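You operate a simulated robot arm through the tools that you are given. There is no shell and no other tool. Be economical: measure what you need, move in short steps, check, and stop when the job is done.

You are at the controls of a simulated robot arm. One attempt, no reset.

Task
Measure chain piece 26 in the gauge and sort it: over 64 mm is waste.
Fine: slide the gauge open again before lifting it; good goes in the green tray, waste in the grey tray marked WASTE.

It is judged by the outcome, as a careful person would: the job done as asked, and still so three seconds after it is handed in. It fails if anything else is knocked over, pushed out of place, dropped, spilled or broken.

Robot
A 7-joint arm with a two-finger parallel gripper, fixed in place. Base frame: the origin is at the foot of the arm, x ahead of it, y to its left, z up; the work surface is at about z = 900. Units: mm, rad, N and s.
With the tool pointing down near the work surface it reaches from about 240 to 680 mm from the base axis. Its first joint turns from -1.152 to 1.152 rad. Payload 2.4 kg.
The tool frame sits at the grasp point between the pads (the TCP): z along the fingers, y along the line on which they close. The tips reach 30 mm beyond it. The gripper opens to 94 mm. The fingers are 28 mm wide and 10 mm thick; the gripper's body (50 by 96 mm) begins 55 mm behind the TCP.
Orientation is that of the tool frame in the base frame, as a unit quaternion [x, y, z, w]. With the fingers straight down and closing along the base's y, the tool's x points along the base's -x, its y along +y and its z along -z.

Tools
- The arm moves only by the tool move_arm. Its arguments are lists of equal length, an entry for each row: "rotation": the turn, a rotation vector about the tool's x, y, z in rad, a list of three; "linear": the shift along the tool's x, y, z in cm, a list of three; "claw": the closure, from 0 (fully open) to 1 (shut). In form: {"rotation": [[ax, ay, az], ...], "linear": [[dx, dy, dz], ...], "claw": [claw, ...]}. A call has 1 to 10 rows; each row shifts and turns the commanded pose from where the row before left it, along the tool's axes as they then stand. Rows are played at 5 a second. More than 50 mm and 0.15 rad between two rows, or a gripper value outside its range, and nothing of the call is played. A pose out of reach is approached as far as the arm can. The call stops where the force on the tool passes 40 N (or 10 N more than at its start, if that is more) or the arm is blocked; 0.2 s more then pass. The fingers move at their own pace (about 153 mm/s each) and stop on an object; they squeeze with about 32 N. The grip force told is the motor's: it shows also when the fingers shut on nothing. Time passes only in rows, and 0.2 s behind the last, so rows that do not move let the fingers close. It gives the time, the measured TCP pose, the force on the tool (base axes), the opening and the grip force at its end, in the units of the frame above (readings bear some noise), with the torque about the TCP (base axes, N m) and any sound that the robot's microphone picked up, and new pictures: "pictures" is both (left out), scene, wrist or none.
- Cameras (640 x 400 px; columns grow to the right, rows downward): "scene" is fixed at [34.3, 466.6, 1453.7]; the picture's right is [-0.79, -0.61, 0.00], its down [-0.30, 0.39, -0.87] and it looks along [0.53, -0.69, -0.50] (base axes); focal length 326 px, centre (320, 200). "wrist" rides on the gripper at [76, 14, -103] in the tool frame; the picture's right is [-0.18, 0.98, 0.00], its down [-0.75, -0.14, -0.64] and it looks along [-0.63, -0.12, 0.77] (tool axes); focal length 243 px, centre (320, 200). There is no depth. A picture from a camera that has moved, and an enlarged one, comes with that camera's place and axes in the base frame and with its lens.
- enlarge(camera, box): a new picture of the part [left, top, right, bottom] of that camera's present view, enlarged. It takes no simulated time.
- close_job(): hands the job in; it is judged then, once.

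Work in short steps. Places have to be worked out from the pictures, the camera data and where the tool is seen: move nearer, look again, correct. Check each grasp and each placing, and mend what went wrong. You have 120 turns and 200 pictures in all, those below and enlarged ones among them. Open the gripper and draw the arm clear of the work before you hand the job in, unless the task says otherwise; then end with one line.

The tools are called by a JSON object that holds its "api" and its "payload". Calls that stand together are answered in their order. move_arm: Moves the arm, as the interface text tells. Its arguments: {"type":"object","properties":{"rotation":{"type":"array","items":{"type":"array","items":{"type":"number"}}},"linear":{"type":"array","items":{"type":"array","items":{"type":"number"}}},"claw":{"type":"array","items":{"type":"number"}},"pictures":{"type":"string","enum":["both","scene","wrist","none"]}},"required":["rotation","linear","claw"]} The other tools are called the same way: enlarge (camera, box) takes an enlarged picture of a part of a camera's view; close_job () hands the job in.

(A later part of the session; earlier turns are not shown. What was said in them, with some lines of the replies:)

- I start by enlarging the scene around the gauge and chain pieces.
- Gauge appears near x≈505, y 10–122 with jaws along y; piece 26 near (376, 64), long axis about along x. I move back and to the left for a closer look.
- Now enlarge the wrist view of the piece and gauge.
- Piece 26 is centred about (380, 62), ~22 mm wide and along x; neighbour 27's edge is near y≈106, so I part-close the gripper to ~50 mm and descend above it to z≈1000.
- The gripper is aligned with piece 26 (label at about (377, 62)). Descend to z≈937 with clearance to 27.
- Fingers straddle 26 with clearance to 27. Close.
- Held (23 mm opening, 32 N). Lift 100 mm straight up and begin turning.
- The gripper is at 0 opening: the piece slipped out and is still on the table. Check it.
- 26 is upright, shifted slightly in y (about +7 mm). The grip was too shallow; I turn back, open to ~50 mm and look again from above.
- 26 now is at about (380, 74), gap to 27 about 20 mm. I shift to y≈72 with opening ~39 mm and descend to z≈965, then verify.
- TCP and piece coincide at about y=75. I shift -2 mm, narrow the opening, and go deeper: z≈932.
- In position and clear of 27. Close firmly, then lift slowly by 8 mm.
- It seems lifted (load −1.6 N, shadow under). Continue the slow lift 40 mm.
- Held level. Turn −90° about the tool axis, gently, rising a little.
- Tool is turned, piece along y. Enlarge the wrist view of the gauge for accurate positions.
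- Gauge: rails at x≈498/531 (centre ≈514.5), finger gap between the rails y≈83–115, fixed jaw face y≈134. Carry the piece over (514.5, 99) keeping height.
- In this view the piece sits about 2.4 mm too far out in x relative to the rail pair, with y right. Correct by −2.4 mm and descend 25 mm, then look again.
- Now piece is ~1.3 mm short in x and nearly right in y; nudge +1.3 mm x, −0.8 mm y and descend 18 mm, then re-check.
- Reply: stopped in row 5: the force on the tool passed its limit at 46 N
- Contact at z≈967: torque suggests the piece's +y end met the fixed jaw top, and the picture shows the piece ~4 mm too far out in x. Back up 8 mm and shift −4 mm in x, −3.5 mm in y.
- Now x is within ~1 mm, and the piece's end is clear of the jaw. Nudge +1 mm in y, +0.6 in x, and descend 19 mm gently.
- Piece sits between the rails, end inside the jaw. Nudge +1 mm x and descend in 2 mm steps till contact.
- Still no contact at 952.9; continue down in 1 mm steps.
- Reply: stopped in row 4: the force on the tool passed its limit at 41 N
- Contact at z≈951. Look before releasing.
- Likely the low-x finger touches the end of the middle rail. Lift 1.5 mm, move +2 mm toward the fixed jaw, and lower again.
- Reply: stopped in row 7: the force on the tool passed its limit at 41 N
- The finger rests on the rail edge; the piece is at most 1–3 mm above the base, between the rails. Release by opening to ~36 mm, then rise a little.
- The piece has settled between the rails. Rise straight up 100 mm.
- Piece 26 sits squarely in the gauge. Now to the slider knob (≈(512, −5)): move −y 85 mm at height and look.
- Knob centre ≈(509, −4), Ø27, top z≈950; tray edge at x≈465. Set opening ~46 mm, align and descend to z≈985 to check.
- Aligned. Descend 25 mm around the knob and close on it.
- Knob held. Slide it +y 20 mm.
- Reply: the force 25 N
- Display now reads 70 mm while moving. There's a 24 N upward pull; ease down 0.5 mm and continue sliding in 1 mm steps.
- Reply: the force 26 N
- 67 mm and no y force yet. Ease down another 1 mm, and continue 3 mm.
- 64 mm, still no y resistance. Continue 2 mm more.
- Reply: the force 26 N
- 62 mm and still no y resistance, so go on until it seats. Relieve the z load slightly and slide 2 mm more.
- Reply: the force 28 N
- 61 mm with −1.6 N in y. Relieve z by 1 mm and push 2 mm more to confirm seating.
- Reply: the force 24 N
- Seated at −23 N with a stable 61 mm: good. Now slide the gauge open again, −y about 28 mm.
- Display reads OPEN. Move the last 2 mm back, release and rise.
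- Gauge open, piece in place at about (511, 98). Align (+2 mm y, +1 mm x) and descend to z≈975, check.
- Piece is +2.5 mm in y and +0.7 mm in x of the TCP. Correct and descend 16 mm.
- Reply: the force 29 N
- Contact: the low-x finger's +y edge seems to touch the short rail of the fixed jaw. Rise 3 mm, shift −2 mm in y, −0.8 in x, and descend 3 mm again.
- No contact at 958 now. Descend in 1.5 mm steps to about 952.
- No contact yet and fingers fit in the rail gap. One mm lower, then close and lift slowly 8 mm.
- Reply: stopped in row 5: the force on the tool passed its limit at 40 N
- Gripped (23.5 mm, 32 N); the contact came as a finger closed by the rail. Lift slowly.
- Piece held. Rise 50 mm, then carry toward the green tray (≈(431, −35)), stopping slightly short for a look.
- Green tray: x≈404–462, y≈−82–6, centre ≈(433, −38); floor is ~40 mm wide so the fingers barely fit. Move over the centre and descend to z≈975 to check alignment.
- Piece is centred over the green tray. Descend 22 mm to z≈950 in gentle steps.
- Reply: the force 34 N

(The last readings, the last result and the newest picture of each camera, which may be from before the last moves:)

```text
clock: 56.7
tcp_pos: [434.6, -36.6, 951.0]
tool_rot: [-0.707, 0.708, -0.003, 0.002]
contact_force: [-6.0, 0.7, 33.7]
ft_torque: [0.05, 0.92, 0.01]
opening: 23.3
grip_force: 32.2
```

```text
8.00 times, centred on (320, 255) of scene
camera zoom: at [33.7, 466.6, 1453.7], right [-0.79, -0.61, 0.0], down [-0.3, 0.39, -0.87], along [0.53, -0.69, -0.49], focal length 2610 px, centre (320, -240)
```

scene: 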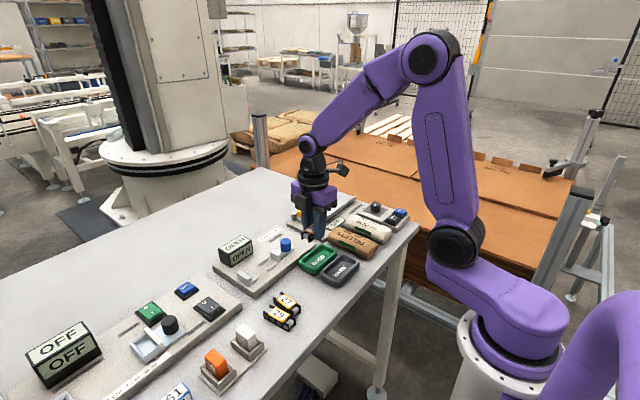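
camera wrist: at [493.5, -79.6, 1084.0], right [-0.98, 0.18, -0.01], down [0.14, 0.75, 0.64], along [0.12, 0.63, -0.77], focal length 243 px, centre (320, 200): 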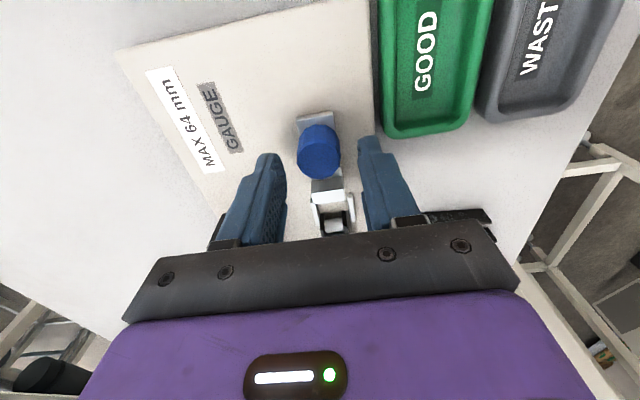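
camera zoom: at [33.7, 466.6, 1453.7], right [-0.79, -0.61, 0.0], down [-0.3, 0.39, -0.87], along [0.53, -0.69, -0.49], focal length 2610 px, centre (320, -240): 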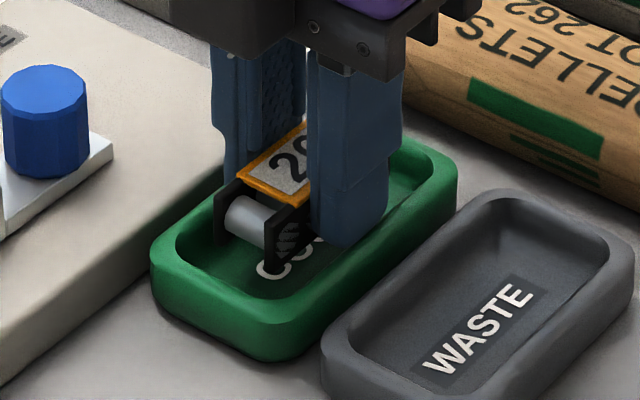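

The low-x finger touches the tray rim; the piece is ~3 mm low in x. Rise 4 mm, shift +3 mm x, descend gently.

{"api": "move_arm", "payload": {"rotation": [[0, 0, 0], [0, 0, 0], [0, 0, 0], [0, 0, 0], [0, 0, 0], [0, 0, 0]], "linear": [[0, 0, -0.5], [0, -0.3, 0], [0, 0, 0], [0, 0, 0.2], [0, 0, 0.2], [0, 0, 0]], "claw": [1, 1, 1, 1, 1, 1], "pictures": "none"}}

{"api": "enlarge", "payload": {"camera": "wrist", "box": [240, 50, 400, 210]}}

{"api": "enlarge", "payload": {"camera": "scene", "box": [290, 230, 350, 280]}}

```text
clock: 58.1
tcp_pos: [435.5, -37.6, 952.6]
tool_rot: [0.707, -0.707, 0.002, -0.002]
contact_force: [-0.1, 0.6, -1.8]
ft_torque: [-0.01, 0.02, 0.04]
opening: 23.4
grip_force: 31.5
```

```text
2.50 times, centred on (320, 130) of wrist
camera zoom: at [421.1, -113.5, 1055.3], right [-0.98, 0.18, 0.0], down [0.14, 0.75, 0.64], along [0.12, 0.63, -0.77], focal length 606 px, centre (320, 375)
```

zoom: 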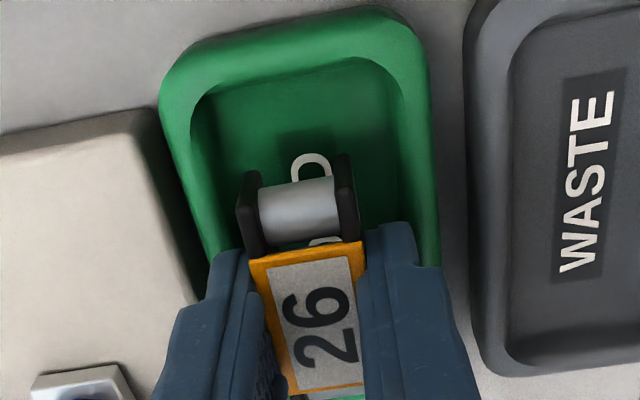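

```text
8.00 times, centred on (320, 255) of scene
camera zoom: at [34.4, 466.6, 1453.7], right [-0.79, -0.61, 0.0], down [-0.3, 0.39, -0.87], along [0.53, -0.69, -0.5], focal length 2610 px, centre (320, -240)
```

zoom: 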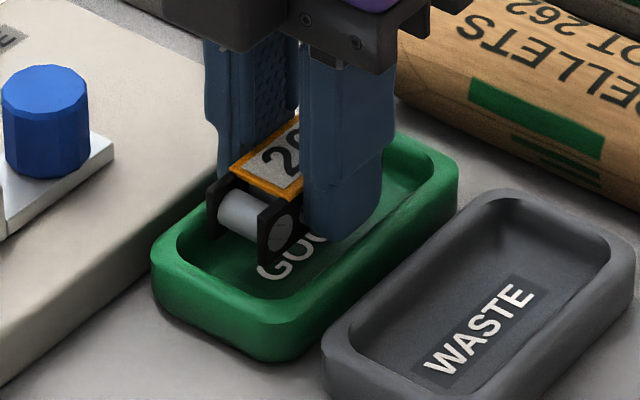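

Now centred in x (tray 13.4 vs piece 13.5 in camera terms). Descend further in 1.5 mm steps.

{"api": "move_arm", "payload": {"rotation": [[0, 0, 0], [0, 0, 0], [0, 0, 0], [0, 0, 0], [0, 0, 0], [0, 0, 0]], "linear": [[0, 0, 0.15], [0, 0, 0.15], [0, 0, 0.15], [0, 0, 0.15], [0, 0, 0.15], [0, 0, 0]], "claw": [1, 1, 1, 1, 1, 1], "pictures": "none"}}

{"api": "enlarge", "payload": {"camera": "scene", "box": [290, 230, 350, 280]}}

```text
clock: 58.8
tcp_pos: [436.0, -36.9, 951.3]
tool_rot: [0.707, -0.707, 0.002, -0.003]
contact_force: [-4.8, 0.2, 9.6]
ft_torque: [0.14, -0.05, 0.09]
opening: 23.4
grip_force: 31.5
stopped in row 3: the force on the tool passed its limit at 45 N (the readings are from after the stop); the commanded pose is now the measured one
```

```text
8.00 times, centred on (320, 255) of scene
camera zoom: at [34.0, 466.6, 1453.7], right [-0.79, -0.61, 0.0], down [-0.3, 0.39, -0.87], along [0.53, -0.69, -0.49], focal length 2610 px, centre (320, -240)
```

zoom: 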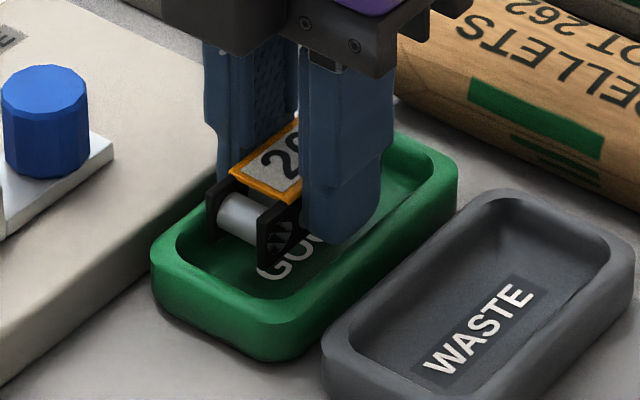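

The fingers don't fit between the rims, so the piece hangs about 1 cm above the tray floor, partly below the rim. Raise 0.5 mm off the rim and loosen the grip in very small steps so it slides down between the pads.

{"api": "move_arm", "payload": {"rotation": [[0, 0, 0], [0, 0, 0], [0, 0, 0], [0, 0, 0], [0, 0, 0], [0, 0, 0], [0, 0, 0], [0, 0, 0], [0, 0, 0], [0, 0, 0]], "linear": [[0, 0, -0.05], [0, 0, 0], [0, 0, 0], [0, 0, 0], [0, 0, 0], [0, 0, 0], [0, 0, 0], [0, 0, 0], [0, 0, 0], [0, 0, 0]], "claw": [0.8, 0.77, 0.76, 0.757, 0.754, 0.752, 0.75, 0.748, 0.746, 0.744], "pictures": "none"}}

{"api": "enlarge", "payload": {"camera": "scene", "box": [290, 230, 350, 280]}}

```text
clock: 61.0
tcp_pos: [437.5, -36.4, 951.2]
tool_rot: [-0.707, 0.707, -0.003, 0.003]
contact_force: [-4.8, 0.3, 9.9]
ft_torque: [0.14, -0.03, 0.08]
opening: 24.1
grip_force: 0.2
```

```text
8.00 times, centred on (320, 255) of scene
camera zoom: at [34.0, 466.6, 1453.7], right [-0.79, -0.61, 0.0], down [-0.3, 0.39, -0.87], along [0.53, -0.69, -0.49], focal length 2610 px, centre (320, -240)
```

zoom: 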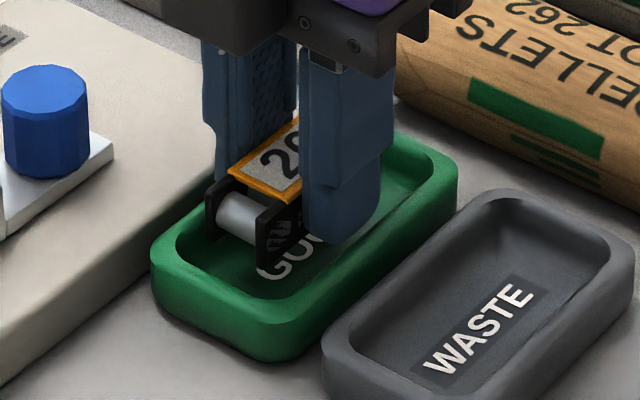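

Grip is zero yet the piece hasn't moved, so it may already rest on the tray floor. Look from the wrist.

{"api": "enlarge", "payload": {"camera": "wrist", "box": [240, 50, 400, 210]}}

{"api": "enlarge", "payload": {"camera": "scene", "box": [300, 240, 340, 275]}}

```text
2.50 times, centred on (320, 130) of wrist
camera zoom: at [421.2, -113.4, 1054.0], right [-0.98, 0.18, -0.01], down [0.14, 0.75, 0.64], along [0.12, 0.63, -0.77], focal length 606 px, centre (320, 375)
```

zoom: 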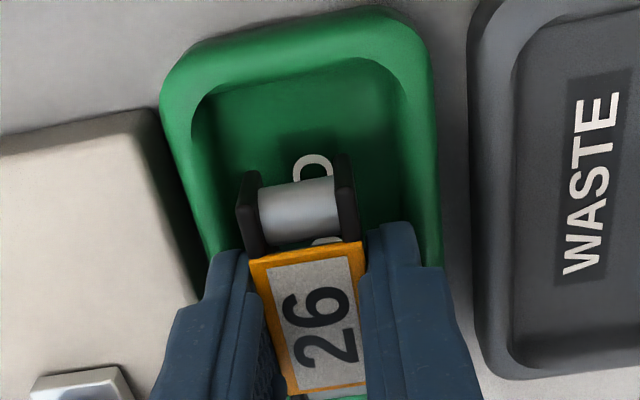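

```text
11.43 times, centred on (320, 258) of scene
camera zoom: at [34.0, 466.6, 1453.7], right [-0.79, -0.61, 0.0], down [-0.3, 0.39, -0.87], along [0.53, -0.69, -0.49], focal length 3728 px, centre (320, -457)
```

zoom: 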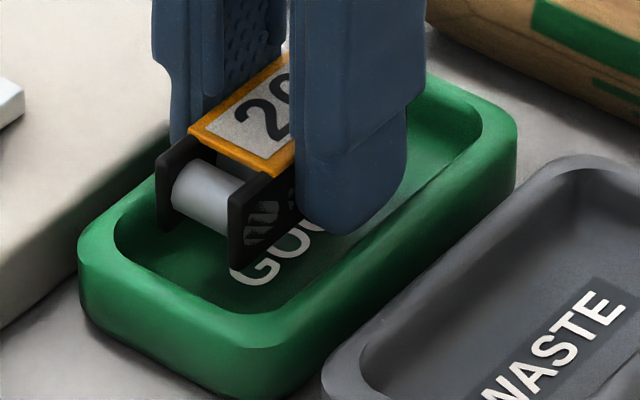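

Continue opening slowly to ~26 mm.

{"api": "move_arm", "payload": {"rotation": [[0, 0, 0], [0, 0, 0], [0, 0, 0], [0, 0, 0], [0, 0, 0], [0, 0, 0]], "linear": [[0, 0, 0], [0, 0, 0], [0, 0, 0], [0, 0, 0], [0, 0, 0], [0, 0, 0]], "claw": [0.742, 0.739, 0.736, 0.732, 0.728, 0.724], "pictures": "none"}}

{"api": "enlarge", "payload": {"camera": "scene", "box": [300, 240, 340, 275]}}

{"api": "enlarge", "payload": {"camera": "wrist", "box": [240, 50, 400, 210]}}

```text
clock: 62.4
tcp_pos: [436.7, -37.1, 952.7]
tool_rot: [0.707, -0.707, 0.003, -0.003]
contact_force: [-2.9, -0.9, 8.3]
ft_torque: [0.11, -0.08, 0.0]
opening: 24.1
grip_force: 0.1
```

```text
11.43 times, centred on (320, 258) of scene
camera zoom: at [34.1, 466.6, 1453.7], right [-0.79, -0.61, 0.0], down [-0.3, 0.39, -0.87], along [0.53, -0.69, -0.49], focal length 3728 px, centre (320, -457)
```

zoom: 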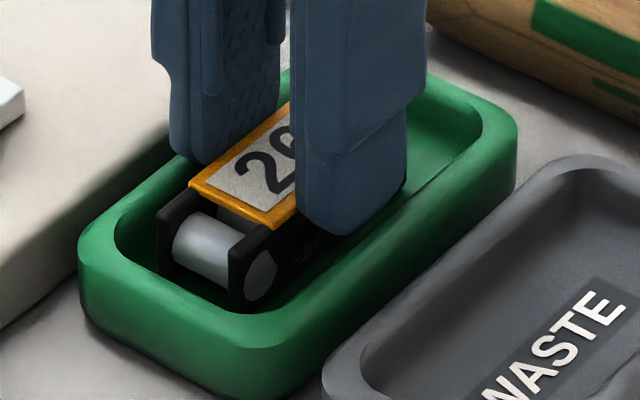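

```text
2.50 times, centred on (320, 130) of wrist
camera zoom: at [421.3, -113.4, 1054.1], right [-0.98, 0.18, -0.01], down [0.14, 0.75, 0.64], along [0.12, 0.63, -0.77], focal length 606 px, centre (320, 375)
```

zoom: 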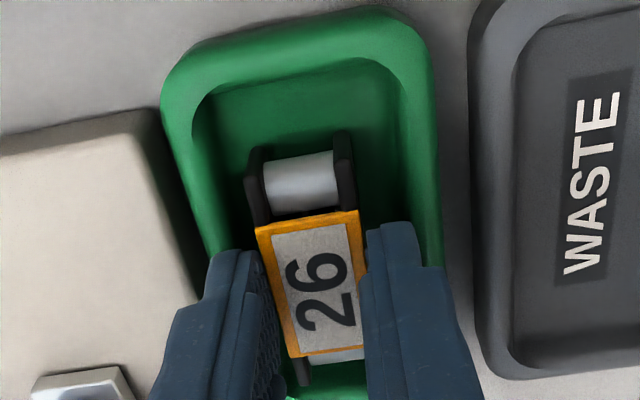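

The piece is down, upright in the green tray. The fingers seem to be against the rims, so I relax the command to 24 mm and rise slowly.

{"api": "move_arm", "payload": {"rotation": [[0, 0, 0], [0, 0, 0], [0, 0, 0], [0, 0, 0], [0, 0, 0], [0, 0, 0]], "linear": [[0, 0, 0], [0, 0, -0.1], [0, 0, -0.2], [0, 0, -0.3], [0, 0, -0.4], [0, 0, -0.5]], "claw": [0.744, 0.744, 0.744, 0.744, 0.744, 0.744], "pictures": "none"}}

{"api": "enlarge", "payload": {"camera": "scene", "box": [290, 230, 350, 280]}}

```text
clock: 63.8
tcp_pos: [436.9, -38.2, 967.7]
tool_rot: [-0.707, 0.707, -0.003, 0.003]
contact_force: [0.9, 0.0, -0.1]
ft_torque: [0.01, 0.0, -0.03]
opening: 24.2
grip_force: 0.0
```

```text
8.00 times, centred on (320, 255) of scene
camera zoom: at [34.3, 466.6, 1453.7], right [-0.79, -0.61, 0.0], down [-0.3, 0.39, -0.87], along [0.53, -0.69, -0.5], focal length 2610 px, centre (320, -240)
```

zoom: 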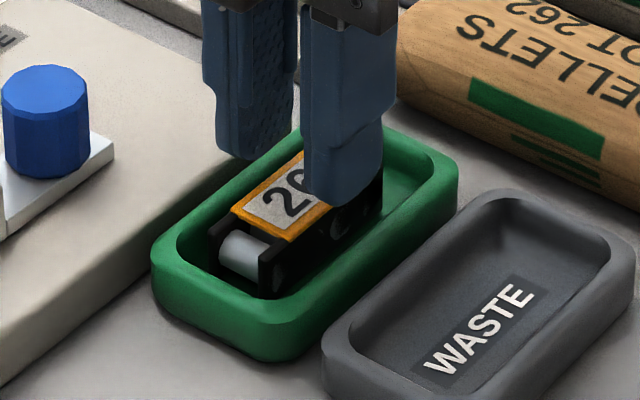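

Clear; the piece lies upright in the tray. Rise well clear and open the gripper.

{"api": "move_arm", "payload": {"rotation": [[0, 0, 0], [0, 0, 0], [0, 0, 0], [0, 0, 0], [0, 0, 0], [0, 0, 0], [0, 0, 0]], "linear": [[0, 0, -1.5], [0, 0, -3], [0, 0, -4], [0, 0, -4], [0, 0, -4], [0, 0, -3], [0, 0, 0]], "claw": [0.744, 0.744, 0.5, 0.2, 0, 0, 0]}}

{"api": "enlarge", "payload": {"camera": "scene", "box": [200, 200, 400, 340]}}

```text
clock: 65.4
tcp_pos: [434.7, -37.4, 1163.3]
tool_rot: [0.707, -0.707, 0.002, -0.003]
contact_force: [-0.3, 0.3, -0.8]
ft_torque: [0.01, 0.01, -0.02]
opening: 93.9
grip_force: 0.0
camera wrist: at [419.1, -113.8, 1265.0], right [-0.98, 0.18, -0.01], down [0.14, 0.75, 0.64], along [0.12, 0.63, -0.77], focal length 243 px, centre (320, 200)
```

scene: 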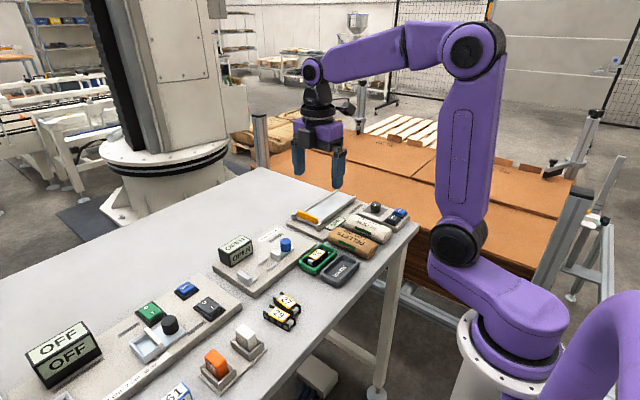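
wrist: 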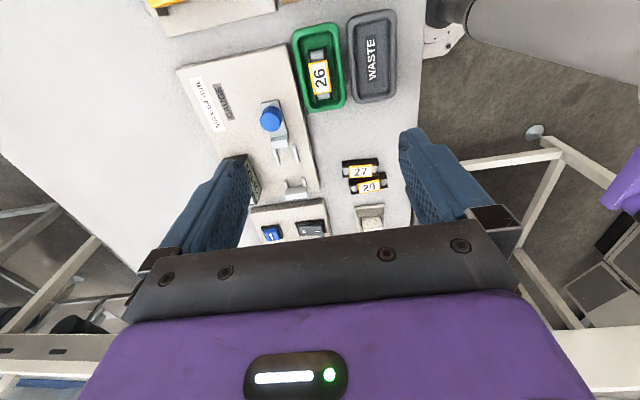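

```text
2.86 times, centred on (300, 270) of scene
camera zoom: at [34.3, 466.6, 1453.7], right [-0.79, -0.61, 0.0], down [-0.3, 0.39, -0.87], along [0.53, -0.69, -0.5], focal length 932 px, centre (377, 0)
```

zoom: 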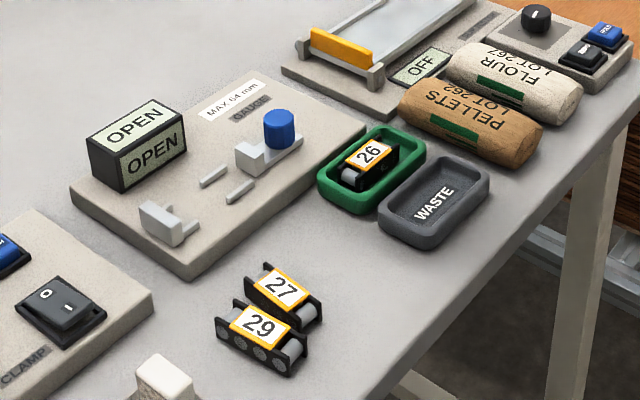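

Piece 26 lies flat in the green tray, the gauge reads OPEN, 27 and 29 are unmoved, and the arm is clear. I hand the job in.

{"api": "close_job", "payload": {}}

```text
The job is handed in.
```

Piece 26 measured 61 mm in the gauge, within the 64 mm limit, so I slid the gauge open again and put the piece in the green GOOD tray; on the way it slipped from the first grip and shifted about 10 mm on the table, and it slid the last centimetre into the tray because the fingers don't fit between the rims.
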